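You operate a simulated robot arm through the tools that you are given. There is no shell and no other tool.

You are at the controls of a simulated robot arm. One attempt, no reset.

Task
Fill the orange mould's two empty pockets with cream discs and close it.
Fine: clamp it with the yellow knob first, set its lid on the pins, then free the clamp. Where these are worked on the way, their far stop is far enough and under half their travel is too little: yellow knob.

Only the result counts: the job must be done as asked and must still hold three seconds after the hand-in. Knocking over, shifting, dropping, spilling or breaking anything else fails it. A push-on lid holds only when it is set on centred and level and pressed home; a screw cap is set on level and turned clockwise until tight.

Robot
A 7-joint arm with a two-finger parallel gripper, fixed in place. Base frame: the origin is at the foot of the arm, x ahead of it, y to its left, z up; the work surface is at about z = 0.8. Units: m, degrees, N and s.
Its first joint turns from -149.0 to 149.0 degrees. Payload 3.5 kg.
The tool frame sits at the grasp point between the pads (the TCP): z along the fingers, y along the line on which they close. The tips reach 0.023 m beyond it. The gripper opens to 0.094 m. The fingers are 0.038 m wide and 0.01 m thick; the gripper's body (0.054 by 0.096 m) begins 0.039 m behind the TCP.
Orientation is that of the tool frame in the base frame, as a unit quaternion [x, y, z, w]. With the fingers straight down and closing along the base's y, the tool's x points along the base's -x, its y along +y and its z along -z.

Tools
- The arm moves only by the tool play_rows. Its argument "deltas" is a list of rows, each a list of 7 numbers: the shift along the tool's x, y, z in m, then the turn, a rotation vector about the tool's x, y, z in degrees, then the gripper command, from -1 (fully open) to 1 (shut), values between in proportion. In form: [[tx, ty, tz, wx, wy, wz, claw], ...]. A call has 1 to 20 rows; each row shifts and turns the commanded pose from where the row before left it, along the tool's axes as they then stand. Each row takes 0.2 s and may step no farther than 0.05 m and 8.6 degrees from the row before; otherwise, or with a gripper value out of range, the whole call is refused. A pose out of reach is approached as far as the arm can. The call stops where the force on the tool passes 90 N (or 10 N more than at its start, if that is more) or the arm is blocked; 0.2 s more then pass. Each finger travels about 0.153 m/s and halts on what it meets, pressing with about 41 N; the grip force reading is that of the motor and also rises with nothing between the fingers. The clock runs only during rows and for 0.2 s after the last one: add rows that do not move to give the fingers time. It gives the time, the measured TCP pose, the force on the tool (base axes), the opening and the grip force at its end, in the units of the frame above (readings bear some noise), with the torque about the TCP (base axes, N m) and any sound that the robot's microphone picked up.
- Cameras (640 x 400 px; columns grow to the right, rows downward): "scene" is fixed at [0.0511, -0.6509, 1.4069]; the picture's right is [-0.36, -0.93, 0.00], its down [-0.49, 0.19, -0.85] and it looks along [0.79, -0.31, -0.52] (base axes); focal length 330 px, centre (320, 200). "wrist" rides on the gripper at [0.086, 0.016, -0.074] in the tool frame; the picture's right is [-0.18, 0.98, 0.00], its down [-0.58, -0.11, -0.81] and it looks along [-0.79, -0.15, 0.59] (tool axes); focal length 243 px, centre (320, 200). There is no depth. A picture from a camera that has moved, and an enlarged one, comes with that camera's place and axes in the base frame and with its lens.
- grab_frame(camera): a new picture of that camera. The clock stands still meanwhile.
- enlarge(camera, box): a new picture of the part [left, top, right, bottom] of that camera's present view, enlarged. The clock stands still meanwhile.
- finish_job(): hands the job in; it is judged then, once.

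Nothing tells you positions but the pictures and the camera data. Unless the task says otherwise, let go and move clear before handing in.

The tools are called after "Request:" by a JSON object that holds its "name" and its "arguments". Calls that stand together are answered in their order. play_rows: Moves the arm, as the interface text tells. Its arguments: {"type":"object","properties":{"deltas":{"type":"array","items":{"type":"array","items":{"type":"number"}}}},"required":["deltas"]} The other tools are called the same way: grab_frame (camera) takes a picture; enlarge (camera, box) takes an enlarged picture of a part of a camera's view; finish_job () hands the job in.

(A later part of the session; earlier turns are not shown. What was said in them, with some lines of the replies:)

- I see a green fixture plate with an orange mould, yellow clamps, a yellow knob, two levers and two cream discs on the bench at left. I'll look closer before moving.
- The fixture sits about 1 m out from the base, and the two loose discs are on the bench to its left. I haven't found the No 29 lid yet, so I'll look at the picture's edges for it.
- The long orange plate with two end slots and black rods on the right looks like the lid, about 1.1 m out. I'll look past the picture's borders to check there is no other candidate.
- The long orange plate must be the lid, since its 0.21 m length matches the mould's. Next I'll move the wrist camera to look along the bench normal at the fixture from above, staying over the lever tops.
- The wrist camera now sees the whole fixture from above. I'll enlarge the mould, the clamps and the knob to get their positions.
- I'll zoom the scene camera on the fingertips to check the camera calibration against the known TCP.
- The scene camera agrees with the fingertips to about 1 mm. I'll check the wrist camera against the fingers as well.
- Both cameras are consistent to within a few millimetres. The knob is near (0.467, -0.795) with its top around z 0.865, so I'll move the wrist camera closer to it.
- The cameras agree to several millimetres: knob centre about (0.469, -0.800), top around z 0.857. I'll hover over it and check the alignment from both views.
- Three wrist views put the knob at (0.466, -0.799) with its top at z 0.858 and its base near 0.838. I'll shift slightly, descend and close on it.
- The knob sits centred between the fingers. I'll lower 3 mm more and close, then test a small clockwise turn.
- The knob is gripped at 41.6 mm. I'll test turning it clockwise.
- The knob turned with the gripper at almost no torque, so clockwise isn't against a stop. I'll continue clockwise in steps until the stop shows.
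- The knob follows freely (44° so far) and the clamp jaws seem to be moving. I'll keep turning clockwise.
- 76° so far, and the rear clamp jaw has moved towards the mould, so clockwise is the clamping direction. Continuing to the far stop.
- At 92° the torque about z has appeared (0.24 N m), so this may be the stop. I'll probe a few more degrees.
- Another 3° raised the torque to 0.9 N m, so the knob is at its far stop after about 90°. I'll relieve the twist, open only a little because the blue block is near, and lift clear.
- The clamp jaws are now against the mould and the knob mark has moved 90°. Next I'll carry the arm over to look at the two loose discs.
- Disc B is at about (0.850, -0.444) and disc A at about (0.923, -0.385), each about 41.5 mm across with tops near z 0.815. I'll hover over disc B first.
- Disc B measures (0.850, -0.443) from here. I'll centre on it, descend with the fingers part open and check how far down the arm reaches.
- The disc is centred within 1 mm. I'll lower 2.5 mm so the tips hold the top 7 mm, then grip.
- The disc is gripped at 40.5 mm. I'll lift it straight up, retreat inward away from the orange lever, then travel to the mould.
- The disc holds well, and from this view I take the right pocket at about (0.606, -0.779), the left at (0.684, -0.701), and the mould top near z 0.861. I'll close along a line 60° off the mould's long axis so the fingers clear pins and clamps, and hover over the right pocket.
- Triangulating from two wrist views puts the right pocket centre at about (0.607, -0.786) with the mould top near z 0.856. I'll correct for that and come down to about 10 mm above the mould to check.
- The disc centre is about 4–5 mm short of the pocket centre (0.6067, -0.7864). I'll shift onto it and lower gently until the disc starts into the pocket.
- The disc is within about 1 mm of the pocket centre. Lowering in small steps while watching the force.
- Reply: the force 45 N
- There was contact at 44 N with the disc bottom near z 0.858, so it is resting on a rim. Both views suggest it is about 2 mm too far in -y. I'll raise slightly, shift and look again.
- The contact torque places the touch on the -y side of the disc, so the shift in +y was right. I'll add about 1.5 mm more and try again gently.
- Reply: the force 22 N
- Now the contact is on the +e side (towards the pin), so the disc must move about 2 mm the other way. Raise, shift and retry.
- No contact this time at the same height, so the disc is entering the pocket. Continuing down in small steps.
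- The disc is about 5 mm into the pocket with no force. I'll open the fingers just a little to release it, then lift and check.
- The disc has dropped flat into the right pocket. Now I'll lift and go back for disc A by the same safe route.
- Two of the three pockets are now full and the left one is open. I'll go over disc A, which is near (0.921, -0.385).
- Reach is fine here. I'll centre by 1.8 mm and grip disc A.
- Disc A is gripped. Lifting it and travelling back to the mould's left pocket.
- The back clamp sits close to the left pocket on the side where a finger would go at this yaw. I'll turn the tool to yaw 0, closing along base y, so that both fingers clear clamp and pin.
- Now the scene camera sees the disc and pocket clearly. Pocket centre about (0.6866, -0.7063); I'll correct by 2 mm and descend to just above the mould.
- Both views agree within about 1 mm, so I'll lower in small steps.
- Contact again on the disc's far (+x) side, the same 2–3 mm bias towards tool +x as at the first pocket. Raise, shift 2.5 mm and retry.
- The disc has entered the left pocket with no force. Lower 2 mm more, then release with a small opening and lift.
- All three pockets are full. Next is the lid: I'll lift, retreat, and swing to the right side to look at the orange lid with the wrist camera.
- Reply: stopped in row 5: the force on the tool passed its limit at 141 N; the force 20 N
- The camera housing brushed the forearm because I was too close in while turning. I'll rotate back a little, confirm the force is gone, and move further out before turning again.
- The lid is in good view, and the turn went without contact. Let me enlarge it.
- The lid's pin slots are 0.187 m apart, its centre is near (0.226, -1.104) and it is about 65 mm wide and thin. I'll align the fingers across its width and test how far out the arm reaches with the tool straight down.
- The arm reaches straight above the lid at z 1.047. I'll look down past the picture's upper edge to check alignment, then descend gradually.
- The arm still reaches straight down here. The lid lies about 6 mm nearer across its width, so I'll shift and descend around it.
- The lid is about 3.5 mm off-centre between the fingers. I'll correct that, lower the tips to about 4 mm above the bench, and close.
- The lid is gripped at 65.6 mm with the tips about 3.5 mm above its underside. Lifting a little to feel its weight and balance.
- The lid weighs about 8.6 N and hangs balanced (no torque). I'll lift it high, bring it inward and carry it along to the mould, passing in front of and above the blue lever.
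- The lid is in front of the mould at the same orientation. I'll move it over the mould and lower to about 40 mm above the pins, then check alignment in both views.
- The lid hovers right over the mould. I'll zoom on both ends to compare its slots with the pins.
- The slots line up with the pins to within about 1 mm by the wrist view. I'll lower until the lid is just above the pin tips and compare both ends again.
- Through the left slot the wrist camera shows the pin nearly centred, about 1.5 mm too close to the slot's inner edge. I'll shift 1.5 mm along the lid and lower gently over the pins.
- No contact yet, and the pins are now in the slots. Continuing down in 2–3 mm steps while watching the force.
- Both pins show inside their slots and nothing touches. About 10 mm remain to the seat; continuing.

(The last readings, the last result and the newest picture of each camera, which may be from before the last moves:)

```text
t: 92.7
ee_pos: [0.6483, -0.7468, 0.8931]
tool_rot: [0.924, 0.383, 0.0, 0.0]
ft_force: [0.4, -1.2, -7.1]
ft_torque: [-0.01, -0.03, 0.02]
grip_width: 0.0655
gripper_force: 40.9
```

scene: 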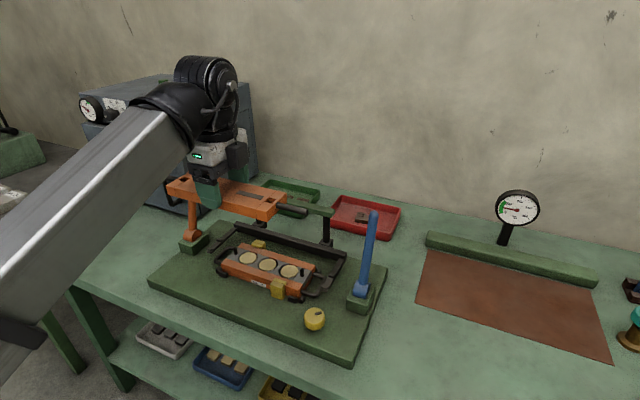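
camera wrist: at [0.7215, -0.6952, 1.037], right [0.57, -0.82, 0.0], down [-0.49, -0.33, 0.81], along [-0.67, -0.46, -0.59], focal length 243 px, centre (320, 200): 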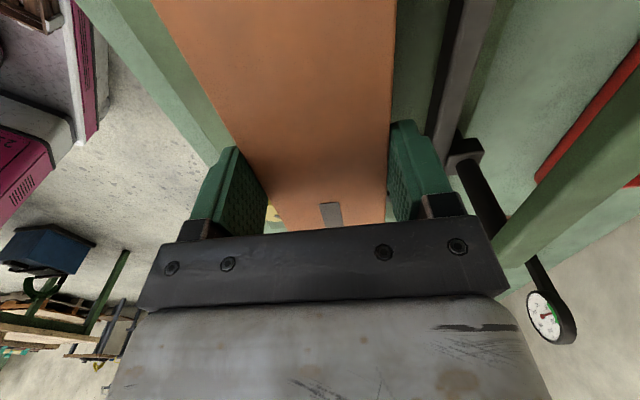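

Request:
{"name": "play_rows", "arguments": {"deltas": [[0, 0, 0.002, 0, 0, 0, 1], [0, 0, 0.0015, 0, 0, 0, 1], [0, 0, 0, 0, 0, 0, 1]]}}

Request:
{"name": "enlarge", "arguments": {"camera": "wrist", "box": [0, 0, 640, 5]}}

Request:
{"name": "enlarge", "arguments": {"camera": "scene", "box": [270, 230, 340, 290]}}

```text
t: 93.5
ee_pos: [0.6471, -0.7449, 0.8892]
tool_rot: [0.924, 0.382, 0.0, 0.001]
ft_force: [-2.0, -2.2, -6.6]
ft_torque: [-0.13, 0.1, 0.01]
grip_width: 0.0658
gripper_force: 41.5
```

```text
1.00 times, centred on (320, 2) of wrist (not enlarged: the box is as wide or as high as the picture)
camera zoom: at [0.7201, -0.6958, 0.9637], right [0.57, -0.82, 0.0], down [-0.49, -0.33, 0.81], along [-0.67, -0.46, -0.59], focal length 243 px, centre (320, 398)
```

zoom: 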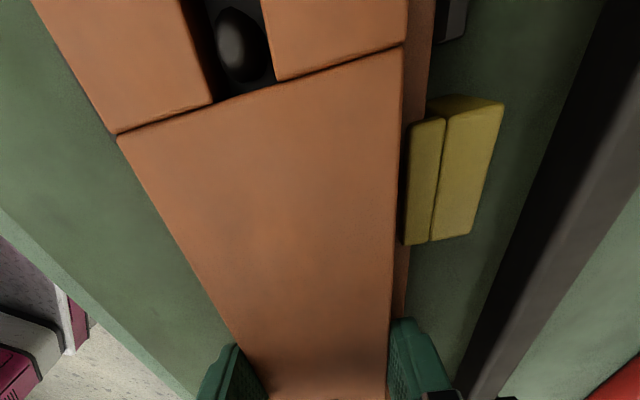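

```text
6.67 times, centred on (305, 260) of scene
camera zoom: at [0.0511, -0.6509, 1.4069], right [-0.36, -0.93, 0.0], down [-0.49, 0.19, -0.85], along [0.79, -0.31, -0.52], focal length 2203 px, centre (420, -200)
```

zoom: 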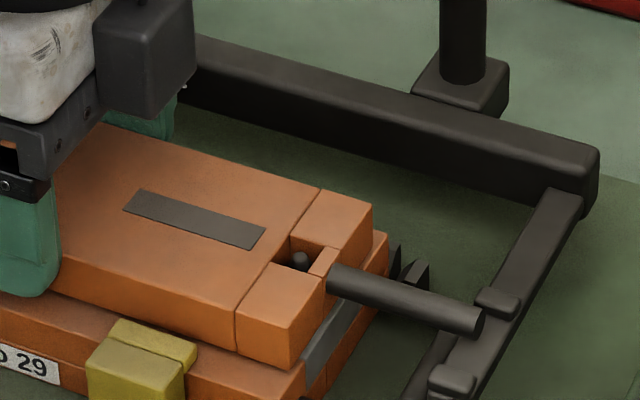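

A small +e force shows the left pin touching its slot's inner edge, as the wrist picture suggests. I'll shift 1.2 mm to relieve it and continue.

Request:
{"name": "play_rows", "arguments": {"deltas": [[-0.0012, 0, 0, 0, 0, 0, 1], [0, 0, 0, 0, 0, 0, 1]]}}

Request:
{"name": "play_rows", "arguments": {"deltas": [[0, 0, 0.0015, 0, 0, 0, 1], [0, 0, 0.0015, 0, 0, 0, 1], [0, 0, 0, 0, 0, 0, 1]]}}

```text
t: 94.1
ee_pos: [0.6469, -0.7467, 0.8883]
tool_rot: [0.923, 0.384, 0.001, 0.0]
ft_force: [0.3, -1.0, -8.0]
ft_torque: [0.0, 0.02, -0.02]
grip_width: 0.066
gripper_force: 40.5
```

```text
t: 94.9
ee_pos: [0.6468, -0.7478, 0.8867]
tool_rot: [0.924, 0.383, 0.0, 0.0]
ft_force: [3.6, -0.2, 4.5]
ft_torque: [-0.05, 0.32, -0.05]
grip_width: 0.0659
gripper_force: 40.7
```

Vertical support has appeared at z 0.8867, about where the lid should seat. Checking the views before pressing.

Request:
{"name": "enlarge", "arguments": {"camera": "wrist", "box": [0, 0, 640, 5]}}

Request:
{"name": "enlarge", "arguments": {"camera": "scene", "box": [270, 230, 340, 290]}}

Request:
{"name": "enlarge", "arguments": {"camera": "scene", "box": [210, 230, 310, 300]}}

```text
1.00 times, centred on (320, 2) of wrist (not enlarged: the box is as wide or as high as the picture)
camera zoom: at [0.7195, -0.6967, 0.9613], right [0.57, -0.82, 0.0], down [-0.49, -0.33, 0.81], along [-0.66, -0.46, -0.59], focal length 243 px, centre (320, 398)
```

zoom: 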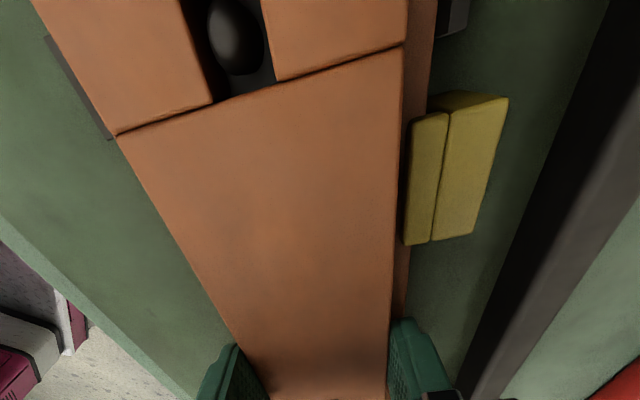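

```text
6.67 times, centred on (305, 260) of scene
camera zoom: at [0.0511, -0.6509, 1.4069], right [-0.36, -0.93, 0.0], down [-0.49, 0.19, -0.85], along [0.79, -0.31, -0.52], focal length 2203 px, centre (420, -200)
```

zoom: 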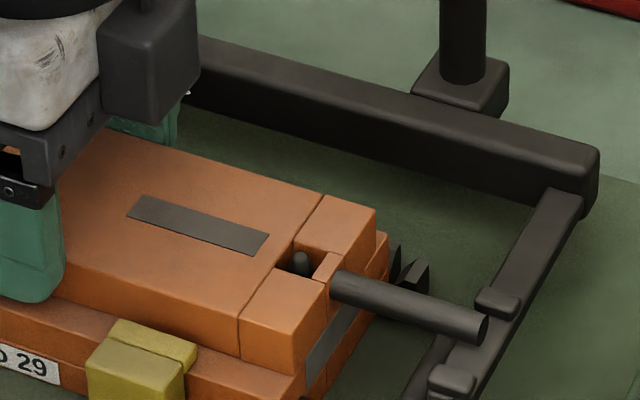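

```text
5.71 times, centred on (260, 265) of scene
camera zoom: at [0.0511, -0.6509, 1.4069], right [-0.36, -0.93, 0.0], down [-0.49, 0.19, -0.85], along [0.79, -0.31, -0.52], focal length 1888 px, centre (663, -171)
```

zoom: 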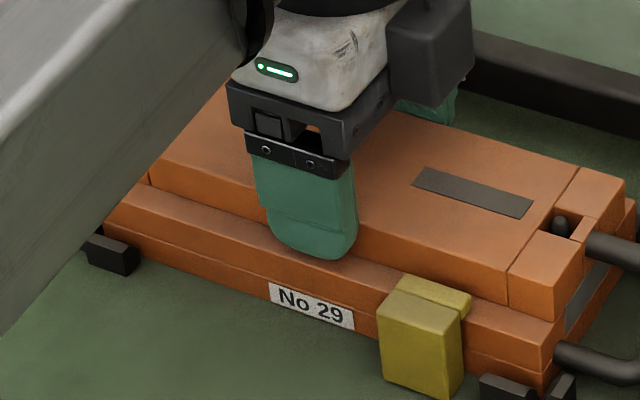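

The lid sits on the mould with both pins in their slots. I'll press down gently while still holding it level.

Request:
{"name": "play_rows", "arguments": {"deltas": [[0.0004, 0, 0.0015, 0, 0, 0, 1], [0, 0, 0.0015, 0, 0, 0, 1], [0, 0, 0, 0, 0, 0, 1]]}}

```text
t: 95.7
ee_pos: [0.6476, -0.7456, 0.8844]
tool_rot: [0.923, 0.384, 0.0, 0.001]
ft_force: [8.1, -7.2, 57.5]
ft_torque: [1.05, 0.65, 0.12]
grip_width: 0.0659
gripper_force: 40.8
```

That gave 57 N with the reaction slightly towards the front, probably a fingertip close to the rail. I'll ease off, open the fingers, then look before pressing from above with closed fingers.

Request:
{"name": "play_rows", "arguments": {"deltas": [[0, 0, -0.002, 0, 0, 0, 1], [0, 0, 0, 0, 0, 0, 0.0], [0, 0, 0, 0, 0, 0, -0.8], [0, 0, 0, 0, 0, 0, -0.8], [0, 0, -0.02, 0, 0, 0, -0.8], [0, 0, -0.03, 0, 0, 0, -0.8], [0, 0, 0, 0, 0, 0, -0.8]]}}

Request:
{"name": "enlarge", "arguments": {"camera": "scene", "box": [200, 220, 330, 310]}}

Request:
{"name": "enlarge", "arguments": {"camera": "wrist", "box": [0, 0, 640, 5]}}

```text
t: 97.3
ee_pos: [0.6446, -0.7442, 0.933]
tool_rot: [0.924, 0.383, 0.001, -0.001]
ft_force: [-0.1, -0.6, -0.4]
ft_torque: [0.01, 0.0, 0.0]
grip_width: 0.0845
gripper_force: 0.2
```

```text
4.44 times, centred on (265, 265) of scene
camera zoom: at [0.0511, -0.6509, 1.4069], right [-0.36, -0.93, 0.0], down [-0.49, 0.19, -0.85], along [0.79, -0.31, -0.52], focal length 1468 px, centre (564, -89)
```

zoom: 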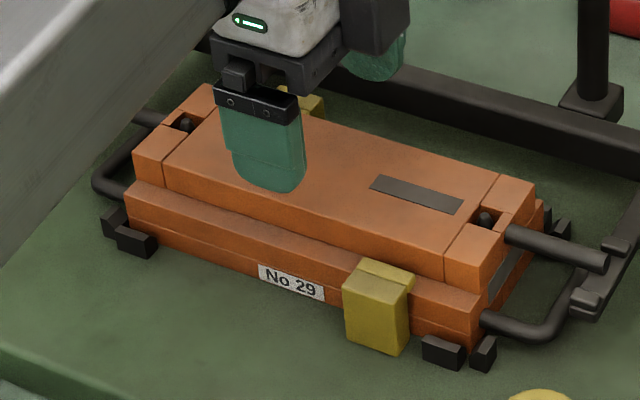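

```text
1.00 times, centred on (320, 2) of wrist (not enlarged: the box is as wide or as high as the picture)
camera zoom: at [0.7181, -0.695, 1.007], right [0.57, -0.82, 0.0], down [-0.49, -0.34, 0.81], along [-0.67, -0.46, -0.59], focal length 243 px, centre (320, 398)
```

zoom: 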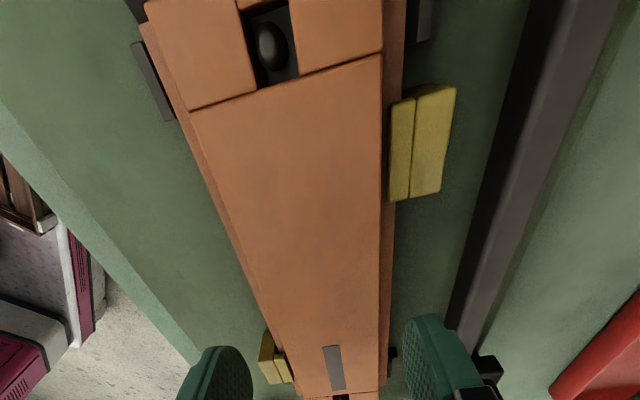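

The lid sits evenly on the mould with a pin in each slot. Let me zoom to check for any gap, then close the fingers and press it home from above.

Request:
{"name": "enlarge", "arguments": {"camera": "scene", "box": [215, 235, 275, 275]}}

Request:
{"name": "enlarge", "arguments": {"camera": "scene", "box": [270, 245, 330, 295]}}

Request:
{"name": "play_rows", "arguments": {"deltas": [[0, 0.001, -0.01, 0, 0, 0, 0], [0, 0, 0, 0, 0, 0, 1], [0, 0, 0, 0, 0, 0, 1], [0, 0, 0, 0, 0, 0, 1]]}}

```text
10.00 times, centred on (245, 255) of scene
camera zoom: at [0.0511, -0.6509, 1.4069], right [-0.36, -0.93, 0.0], down [-0.49, 0.19, -0.85], along [0.79, -0.31, -0.52], focal length 3304 px, centre (1070, -350)
```

zoom: 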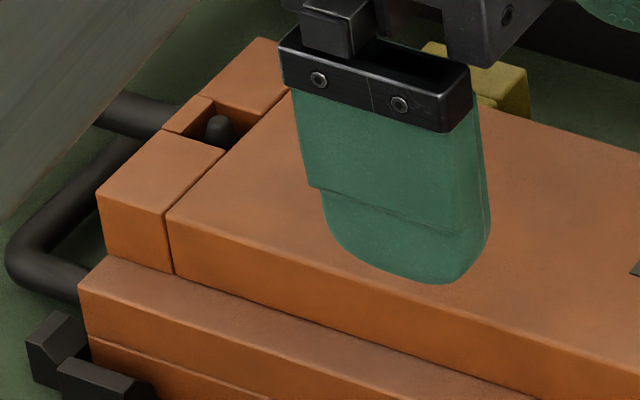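

```text
8.00 times, centred on (300, 270) of scene
camera zoom: at [0.0511, -0.6509, 1.4069], right [-0.36, -0.93, 0.0], down [-0.49, 0.19, -0.85], along [0.79, -0.31, -0.52], focal length 2643 px, centre (480, -360)
```

zoom: 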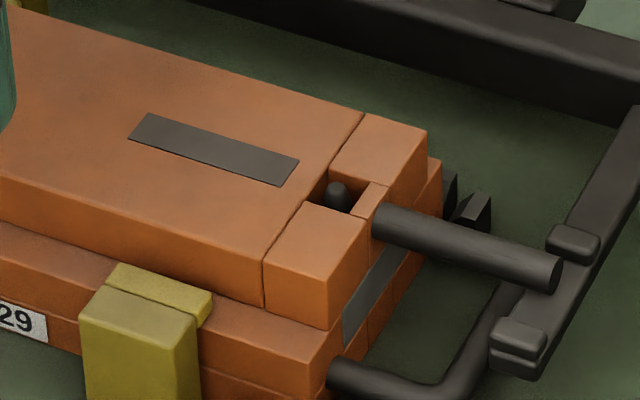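

```text
t: 98.3
ee_pos: [0.6458, -0.7461, 0.9423]
tool_rot: [0.924, 0.382, 0.0, 0.0]
ft_force: [-0.3, -1.4, 0.7]
ft_torque: [0.0, -0.01, 0.01]
grip_width: 0.0002
gripper_force: 40.8
```

The lid looks flush. Now I'll press on the lid's centre with closed fingers.

Request:
{"name": "play_rows", "arguments": {"deltas": [[0, 0, 0.02, 0, 0, 0, 1], [0, 0, 0.014, 0, 0, 0, 1], [0, 0, 0.003, 0, 0, 0, 1], [0, 0, 0.003, 0, 0, 0, 1], [0, 0, 0, 0, 0, 0, 1]]}}

```text
t: 99.5
ee_pos: [0.6459, -0.7467, 0.9031]
tool_rot: [0.924, 0.383, 0.001, -0.001]
ft_force: [-0.3, 0.3, 0.6]
ft_torque: [0.02, -0.02, 0.04]
grip_width: 0.0001
gripper_force: 40.9
```

Request:
{"name": "play_rows", "arguments": {"deltas": [[0, 0, 0.002, 0, 0, 0, 1], [0, 0, 0.002, 0, 0, 0, 1], [0, 0, 0, 0, 0, 0, 1]]}}

```text
t: 100.3
ee_pos: [0.6462, -0.7465, 0.9031]
tool_rot: [0.924, 0.383, 0.0, 0.001]
ft_force: [-4.8, -1.7, 44.0]
ft_torque: [0.05, 0.05, 0.24]
grip_width: 0.0
gripper_force: 40.9
```

Request:
{"name": "play_rows", "arguments": {"deltas": [[0, 0, 0.0012, 0, 0, 0, 1], [0, 0, 0, 0, 0, 0, 1]]}}

```text
t: 100.9
ee_pos: [0.6462, -0.7469, 0.904]
tool_rot: [0.924, 0.382, 0.001, 0.002]
ft_force: [-12.5, -0.3, 79.2]
ft_torque: [0.17, 0.19, 0.42]
grip_width: 0.0
gripper_force: 41.2
```

The lid took 79 N without moving, so it is down hard at the centre. I'll press likewise near each end to be sure it is home and level.

Request:
{"name": "play_rows", "arguments": {"deltas": [[0, 0, -0.01, 0, 0, 0, 1], [-0.03, 0, 0, 0, 0, 0, 1], [-0.03, 0, 0, 0, 0, 0, 1], [0, 0, 0.006, 0, 0, 0, 1], [0, 0, 0.003, 0, 0, 0, 1], [0, 0, 0, 0, 0, 0, 1]]}}

```text
t: 102.3
ee_pos: [0.6071, -0.7867, 0.9033]
tool_rot: [0.924, 0.384, 0.002, 0.002]
ft_force: [12.7, 5.6, 47.1]
ft_torque: [-0.08, 0.01, -0.13]
grip_width: 0.0
gripper_force: 40.5
```

Request:
{"name": "play_rows", "arguments": {"deltas": [[0, 0, 0.001, 0, 0, 0, 1], [0, 0, 0, 0, 0, 0, 1], [0, 0, -0.012, 0, 0, 0, 1], [0.03, 0, 0, 0, 0, 0, 1], [0.03, 0, 0, 0, 0, 0, 1], [0.03, 0, 0, 0, 0, 0, 1], [0.03, 0, 0, 0, 0, 0, 1], [0, 0, 0.007, 0, 0, 0, 1], [0, 0, 0.003, 0, 0, 0, 1], [0, 0, 0, 0, 0, 0, 1]]}}

```text
t: 104.5
ee_pos: [0.6894, -0.7051, 0.9018]
tool_rot: [0.924, 0.382, 0.0, 0.001]
ft_force: [-1.9, -6.9, 38.7]
ft_torque: [-0.01, -0.04, -0.12]
grip_width: 0.0
gripper_force: 40.6
```

Both ends are at the same height, so the lid is level. One last push here, then I'll lift away and look.

Request:
{"name": "play_rows", "arguments": {"deltas": [[0, 0, 0.001, 0, 0, 0, 1], [0, 0, 0, 0, 0, 0, 1], [0, 0, -0.02, 0, 0, 0, 1], [0, 0, -0.04, 0, 0, 0, 1], [0, 0, -0.045, 0, 0, 0, 1], [0, 0, -0.045, 0, 0, 0, 1], [0, 0, -0.045, 0, 0, 0, 1], [0, 0, 0, 0, 0, 0, 1]]}}

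Request:
{"name": "enlarge", "arguments": {"camera": "scene", "box": [200, 220, 340, 320]}}

Request:
{"name": "grab_frame", "arguments": {"camera": "scene"}}

```text
t: 106.3
ee_pos: [0.6911, -0.704, 1.0956]
tool_rot: [0.924, 0.383, 0.0, -0.001]
ft_force: [0.2, 0.1, -0.6]
ft_torque: [-0.01, -0.07, 0.0]
grip_width: 0.0
gripper_force: 41.4
```

```text
4.00 times, centred on (270, 270) of scene
camera zoom: at [0.0511, -0.6509, 1.4069], right [-0.36, -0.93, 0.0], down [-0.49, 0.19, -0.85], along [0.79, -0.31, -0.52], focal length 1322 px, centre (520, -80)
```

zoom: 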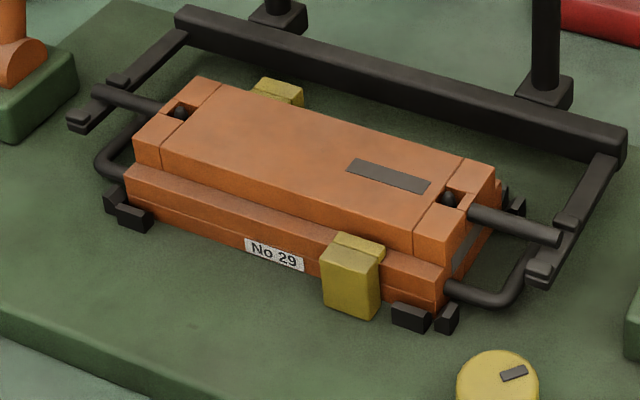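

```text
taken
```

scene: 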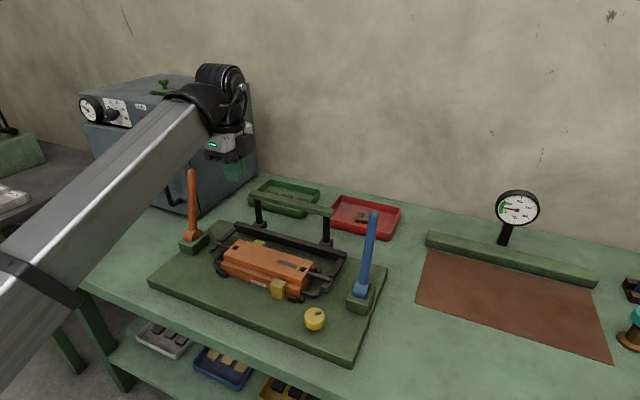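

The lid is on, level and pressed home. Last step: free the clamp by turning the knob back counter-clockwise, so I'm moving above the knob.

Request:
{"name": "play_rows", "arguments": {"deltas": [[-0.0377, -0.0156, 0, 0, 0, 0, 0], [-0.0377, -0.0156, 0, 0, 0, 0, -0.5], [-0.0377, -0.0156, 0, 0, 0, 0, -0.5], [-0.0377, -0.0156, 0, 0, 0, 0, -0.5], [-0.0377, -0.0156, 0, 0, 0, 0, -0.5], [-0.0377, -0.0156, 0, 0, 0, 0, -0.5], [0, 0, 0.036, 0, 0, 0, -0.5], [0, 0, 0.036, 0, 0, 0, -0.5], [0, 0, 0.036, 0, 0, 0, -0.5], [0, 0, 0.036, 0, 0, 0, -0.5], [0, 0, 0, 0, 0, 0, -0.5]]}}

Request:
{"name": "enlarge", "arguments": {"camera": "wrist", "box": [160, 0, 500, 200]}}

Request:
{"name": "enlarge", "arguments": {"camera": "scene", "box": [240, 220, 400, 350]}}

```text
t: 108.7
ee_pos: [0.4646, -0.7971, 0.9525]
tool_rot: [0.924, 0.383, 0.001, 0.0]
ft_force: [0.5, 0.1, -0.1]
ft_torque: [0.0, 0.01, -0.01]
grip_width: 0.0701
gripper_force: 0.0
```

```text
1.88 times, centred on (330, 100) of wrist
camera zoom: at [0.5375, -0.747, 1.0259], right [0.57, -0.82, 0.0], down [-0.49, -0.33, 0.81], along [-0.66, -0.46, -0.59], focal length 457 px, centre (301, 388)
```

zoom: 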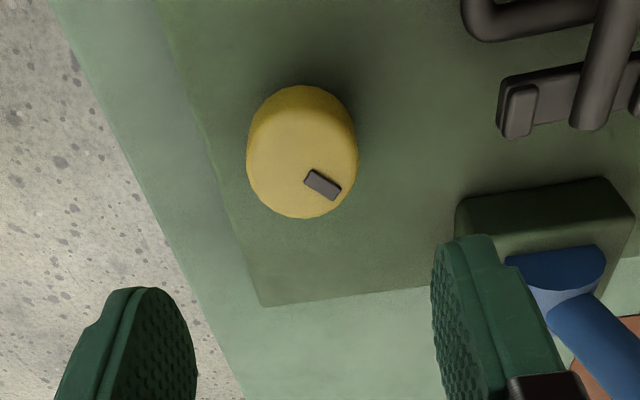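

```text
3.08 times, centred on (320, 285) of scene
camera zoom: at [0.0511, -0.6509, 1.4069], right [-0.36, -0.93, 0.0], down [-0.49, 0.19, -0.85], along [0.79, -0.31, -0.52], focal length 1017 px, centre (320, -62)
```

zoom: 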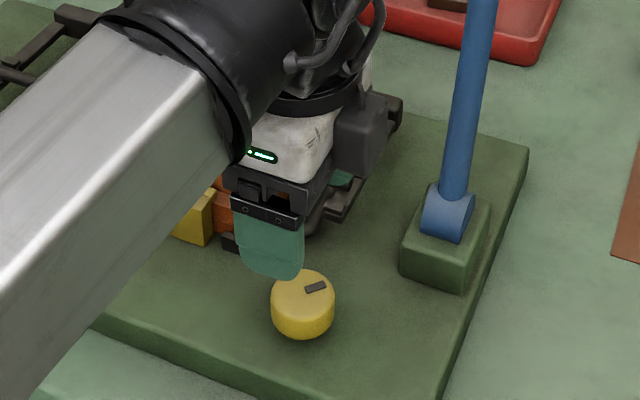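

The knob is centred under the gripper. Descending and gripping it.

Request:
{"name": "play_rows", "arguments": {"deltas": [[0, 0, 0.03, 0, 0, 0, -0.5], [0, 0, 0.03, 0, 0, 0, -0.5], [0, 0, 0.02, 0, 0, 0, -0.5], [0, 0, 0.007, 0, 0, 0, -0.5], [0, 0, 0, 0, 0, 0, -0.5], [0, 0, 0, 0, 0, 0, 0.2], [0, 0, 0, 0, 0, 0, 1], [0, 0, 0, 0, 0, 0, 1], [0, 0, 0, 0, 0, 0, 1]]}}

Request:
{"name": "enlarge", "arguments": {"camera": "wrist", "box": [220, 100, 420, 230]}}

```text
t: 110.7
ee_pos: [0.4646, -0.7995, 0.8652]
tool_rot: [0.924, 0.382, 0.0, -0.001]
ft_force: [-7.5, 9.4, -6.1]
ft_torque: [-0.16, 0.13, 0.05]
grip_width: 0.0418
gripper_force: 44.9
```

```text
3.08 times, centred on (320, 165) of wrist
camera zoom: at [0.5367, -0.7488, 0.9389], right [0.57, -0.82, 0.0], down [-0.49, -0.34, 0.81], along [-0.67, -0.46, -0.59], focal length 746 px, centre (320, 308)
```

zoom: 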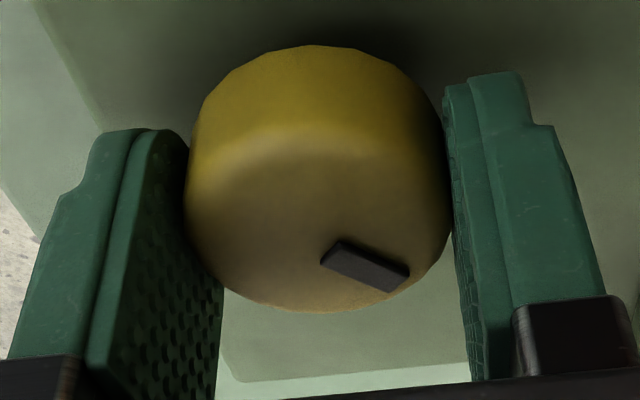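

The knob is gripped. Turning it counter-clockwise in steps.

Request:
{"name": "play_rows", "arguments": {"deltas": [[0, -0.0008, 0, 0, 0, 0, 1], [0, 0, 0, 0, 0, -8, 1], [0, 0, 0, 0, 0, -8, 1], [0, 0, 0, 0, 0, -8, 1], [0, 0, 0, 0, 0, -8, 1], [0, 0, 0, 0, 0, 0, 1]]}}

Request:
{"name": "enlarge", "arguments": {"camera": "wrist", "box": [220, 100, 420, 230]}}

```text
t: 112.1
ee_pos: [0.4656, -0.7991, 0.8649]
tool_rot: [0.781, 0.624, 0.001, 0.001]
ft_force: [14.8, -10.1, 12.6]
ft_torque: [1.08, -0.13, -0.01]
grip_width: 0.0416
gripper_force: 45.3
```

```text
3.08 times, centred on (320, 165) of wrist
camera zoom: at [0.4998, -0.7181, 0.9389], right [0.92, -0.4, 0.0], down [-0.24, -0.54, 0.81], along [-0.32, -0.74, -0.59], focal length 746 px, centre (320, 308)
```

zoom: 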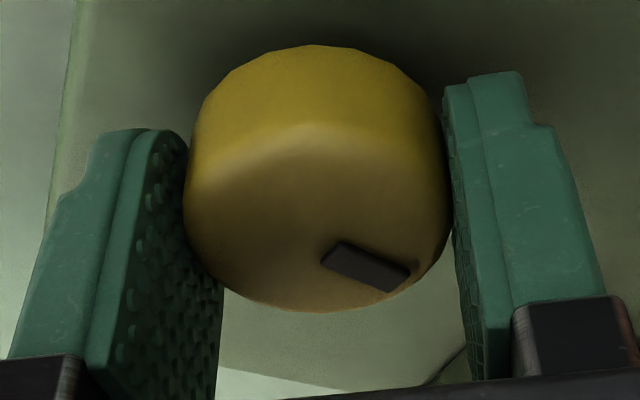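

Request:
{"name": "play_rows", "arguments": {"deltas": [[-0.0004, 0.001, 0, 0, 0, -8, 1], [0, 0, 0, 0, 0, -8, 1], [0, 0, 0, 0, 0, -8, 1], [0, 0, 0, 0, 0, -8, 1], [0, 0, 0, 0, 0, 0, 1]]}}

Request:
{"name": "enlarge", "arguments": {"camera": "wrist", "box": [220, 100, 420, 230]}}

Request:
{"name": "enlarge", "arguments": {"camera": "scene", "box": [200, 220, 360, 340]}}

```text
t: 113.3
ee_pos: [0.4662, -0.7995, 0.8636]
tool_rot: [0.579, 0.815, 0.001, 0.001]
ft_force: [28.4, -13.7, 15.8]
ft_torque: [0.34, 0.16, -0.01]
grip_width: 0.0416
gripper_force: 44.9
```

```text
3.08 times, centred on (320, 165) of wrist
camera zoom: at [0.4528, -0.7116, 0.9387], right [0.99, 0.15, 0.0], down [0.09, -0.58, 0.81], along [0.12, -0.8, -0.59], focal length 746 px, centre (320, 308)
```

zoom: 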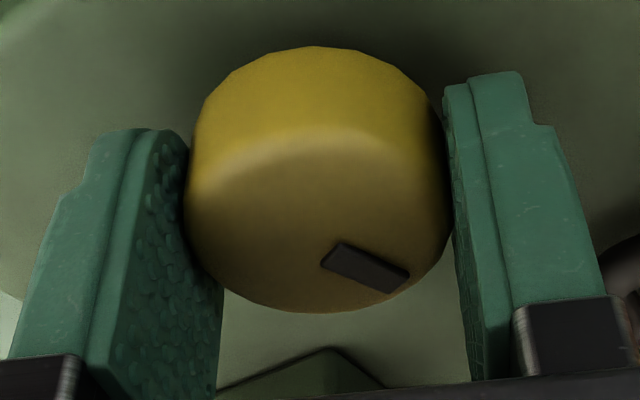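

```text
3.33 times, centred on (280, 280) of scene
camera zoom: at [0.0511, -0.6509, 1.4069], right [-0.36, -0.93, 0.0], down [-0.49, 0.19, -0.85], along [0.79, -0.31, -0.52], focal length 1101 px, centre (453, -67)
```

zoom: 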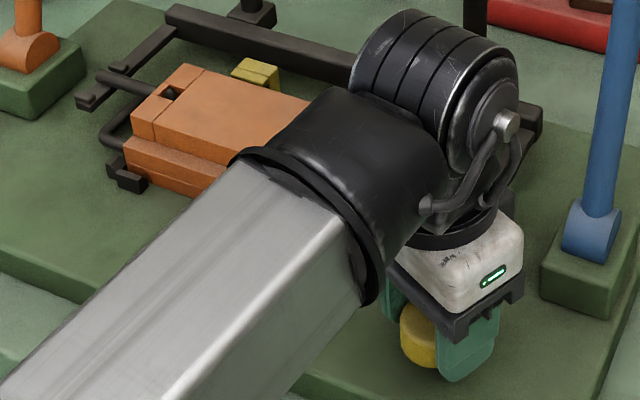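

The knob follows (64° back), with a sideways force because the grip axis is slightly off the knob axis. I'll relieve that by about 2 mm and continue towards the released stop.

Request:
{"name": "play_rows", "arguments": {"deltas": [[-0.0012, 0.0013, 0, 0, 0, 0, 1], [0, 0, 0, 0, 0, -8, 1], [0, 0, 0, 0, 0, -8, 1], [0, 0, 0, 0, 0, 0, 1]]}}

```text
t: 114.3
ee_pos: [0.4659, -0.7986, 0.8642]
tool_rot: [0.46, 0.888, -0.001, 0.001]
ft_force: [21.8, 1.0, 22.8]
ft_torque: [-0.58, -0.51, -0.02]
grip_width: 0.0417
gripper_force: 44.6
```

Request:
{"name": "play_rows", "arguments": {"deltas": [[-0.0008, 0.0011, -0.001, 0, 0, 0, 1], [0, 0, 0, 0, 0, -7, 1], [0, 0, 0, 0, 0, 0, 1]]}}

Request:
{"name": "play_rows", "arguments": {"deltas": [[0, 0, 0, 0, 0, -4, 1], [0, 0, 0, 0, 0, 0, 1]]}}

```text
t: 115.1
ee_pos: [0.4668, -0.7992, 0.8652]
tool_rot: [0.406, 0.914, 0.001, -0.001]
ft_force: [12.2, 5.3, 1.6]
ft_torque: [-0.99, -0.94, -0.03]
grip_width: 0.0414
gripper_force: 45.5
```

```text
t: 115.7
ee_pos: [0.4679, -0.7991, 0.8641]
tool_rot: [0.374, 0.927, 0.001, -0.001]
ft_force: [12.5, 9.4, -6.4]
ft_torque: [0.18, 0.43, -0.88]
grip_width: 0.0415
gripper_force: 44.7
```

The torque jumped to -0.88 N m at 91°, so the knob is back at its released stop. Relieving the twist, opening, and lifting clear.

Request:
{"name": "play_rows", "arguments": {"deltas": [[0, 0, 0, 0, 0, 3, 1], [0, 0, 0, 0, 0, 0, -0.2], [0, 0, 0, 0, 0, 0, -0.3], [0, 0, -0.03, 0, 0, 0, -0.3], [0, 0, -0.04, 0, 0, 0, -0.3], [0, 0, -0.045, 0, 0, 0, -0.3], [0, 0, -0.045, 0, 0, 0, -0.3], [0, 0, -0.045, 0, 0, 0, -0.3], [0, 0, -0.02, 0, 0, 0, -0.3], [0, 0, 0, 0, 0, 0, -0.3]]}}

Request:
{"name": "grab_frame", "arguments": {"camera": "scene"}}

Request:
{"name": "enlarge", "arguments": {"camera": "scene", "box": [200, 220, 360, 340]}}

Request:
{"name": "grab_frame", "arguments": {"camera": "wrist"}}

```text
t: 117.9
ee_pos: [0.4674, -0.8, 1.0914]
tool_rot: [0.398, 0.918, 0.0, 0.001]
ft_force: [0.6, -0.2, 0.5]
ft_torque: [-0.01, 0.02, 0.01]
grip_width: 0.0612
gripper_force: 0.1
```

```text
taken
```

scene: 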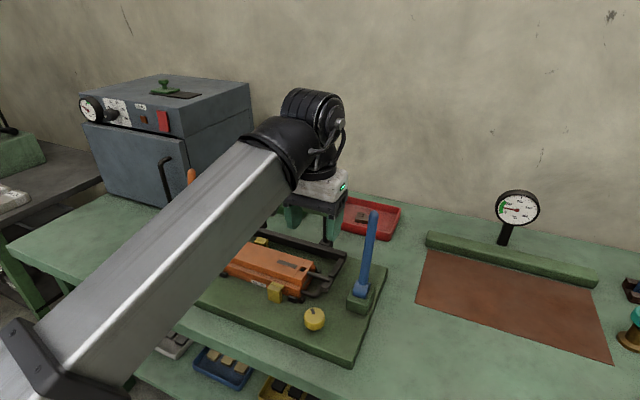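

```text
3.33 times, centred on (280, 280) of scene
camera zoom: at [0.0511, -0.6509, 1.4069], right [-0.36, -0.93, 0.0], down [-0.49, 0.19, -0.85], along [0.79, -0.31, -0.52], focal length 1101 px, centre (453, -67)
```

zoom: 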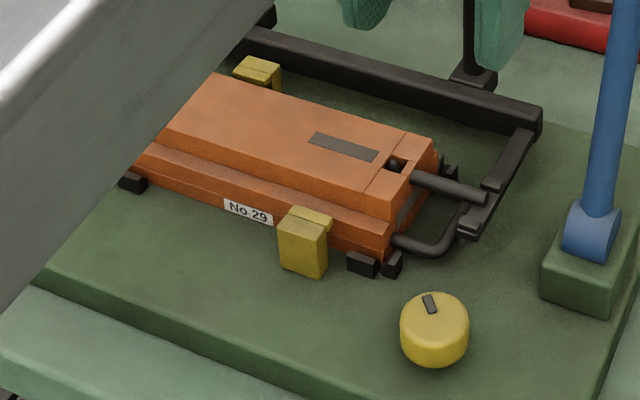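

```text
taken
camera wrist: at [0.42, -0.7247, 1.1662], right [0.84, 0.54, 0.0], down [0.32, -0.5, 0.81], along [0.43, -0.68, -0.59], focal length 243 px, centre (320, 200)
```

wrist: 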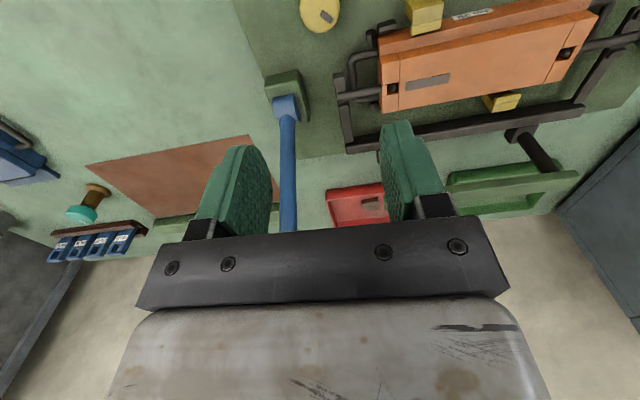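

The clamps are open again and the knob mark is where it started. I'll check the lid's seating closely.

Request:
{"name": "enlarge", "arguments": {"camera": "wrist", "box": [340, 0, 640, 130]}}

Request:
{"name": "enlarge", "arguments": {"camera": "scene", "box": [240, 240, 330, 310]}}

Request:
{"name": "play_rows", "arguments": {"deltas": [[0.04, 0.02, 0, 0, 0, 0, -0.3], [0, 0.046, 0, 0, 0, 0, -0.3], [0, 0.046, 0, 0, 0, 0, -0.3], [0, 0.046, 0, 0, 0, 0, -0.3], [0, 0.046, 0, 0, 0, 0, -0.3], [0, 0.046, 0, 0, 0, 0, -0.3], [0, 0.046, 0, 0, 0, 0, -0.3], [0, 0.046, 0, 0, 0, 0, -0.3], [0, 0.046, 0, 0, 0, 0, -0.3], [0, 0, 0, 0, 0, 0, -0.3]]}}

Request:
{"name": "grab_frame", "arguments": {"camera": "scene"}}

Request:
{"name": "enlarge", "arguments": {"camera": "scene", "box": [200, 220, 350, 320]}}

```text
2.13 times, centred on (490, 65) of wrist
camera zoom: at [0.42, -0.7247, 1.1662], right [0.84, 0.54, 0.0], down [0.32, -0.5, 0.81], along [0.43, -0.68, -0.59], focal length 518 px, centre (-43, 488)
```

zoom: 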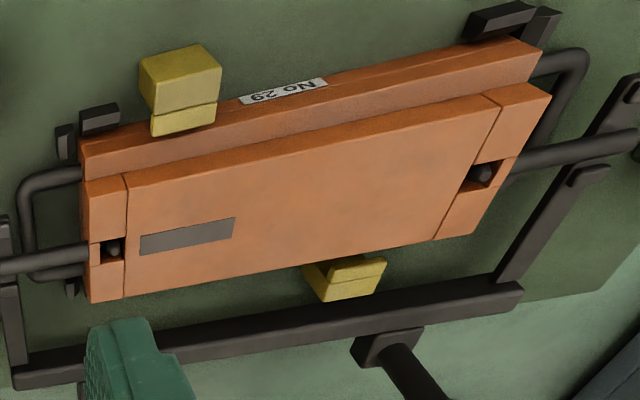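

```text
5.71 times, centred on (285, 275) of scene
camera zoom: at [0.0511, -0.6509, 1.4069], right [-0.36, -0.93, 0.0], down [-0.49, 0.19, -0.85], along [0.79, -0.31, -0.52], focal length 1888 px, centre (520, -229)
```

zoom: 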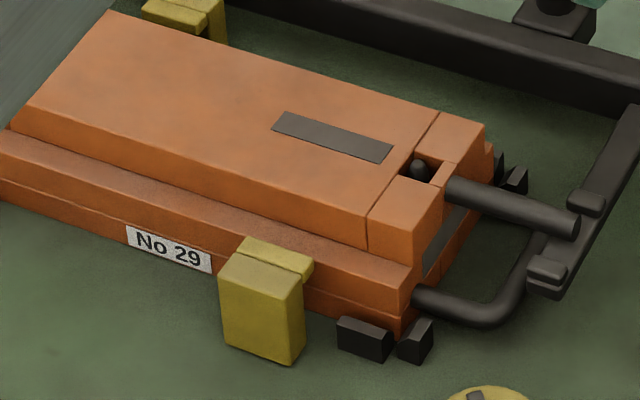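

```text
t: 120.1
ee_pos: [0.722, -0.5058, 1.0905]
tool_rot: [0.398, 0.917, -0.001, 0.0]
ft_force: [-0.6, 0.7, -0.8]
ft_torque: [0.0, -0.01, 0.01]
grip_width: 0.0614
gripper_force: 0.0
```

```text
taken
```

scene: 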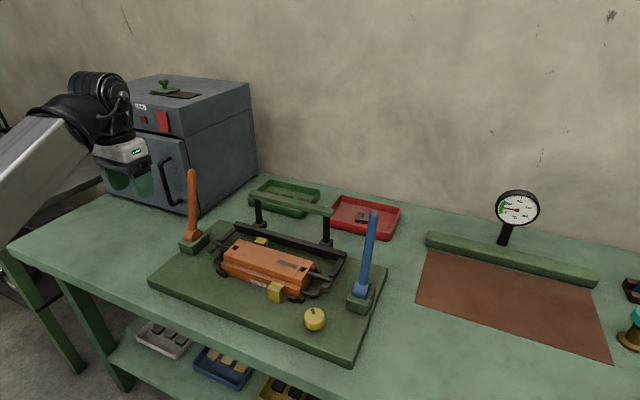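

```text
4.00 times, centred on (275, 270) of scene
camera zoom: at [0.0511, -0.6509, 1.4069], right [-0.36, -0.93, 0.0], down [-0.49, 0.19, -0.85], along [0.79, -0.31, -0.52], focal length 1322 px, centre (500, -80)
```

zoom: 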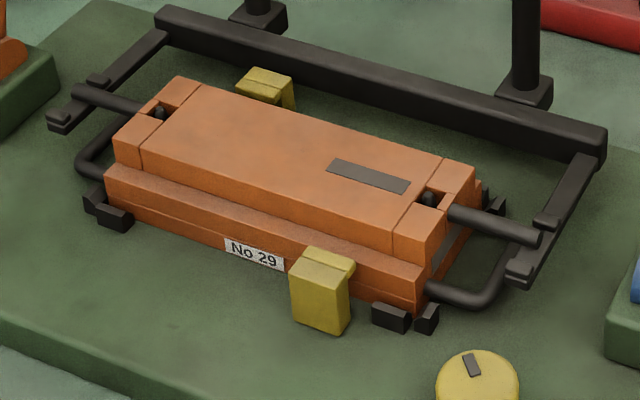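

The job looks complete. The lid is centred and level on the mould, with a pin in each slot and all three pockets filled. The knob is back at its released stop with the clamps open, and the arm is clear, so I'm handing it in.

Request:
{"name": "finish_job", "arguments": {}}

```text
The job is handed in.
```

The orange mould's two empty pockets now hold cream discs, its lid is on, the clamp is free again, and the job is handed in. I haven't been told how it was judged.

- **Clamp:** I turned the yellow knob clockwise about 90° to its far stop before filling. At the end I turned it back to where it started, and the clamp jaws are open.
- **Discs:** Both loose discs lie flat in the left and right pockets. I had to shift each one a few millimetres after it first touched the pocket rim.
- **Lid:** It sits level and centred, with a pin in each end slot. I pressed it with up to about 79 N at the centre and at least 40 N near each end, and it did not move further.

Once, while I was turning the gripper away from the workpieces, the force limit stopped the arm at 141 N. I think the wrist camera touched the robot's own forearm. I backed off, and nothing on the bench looked moved afterwards.
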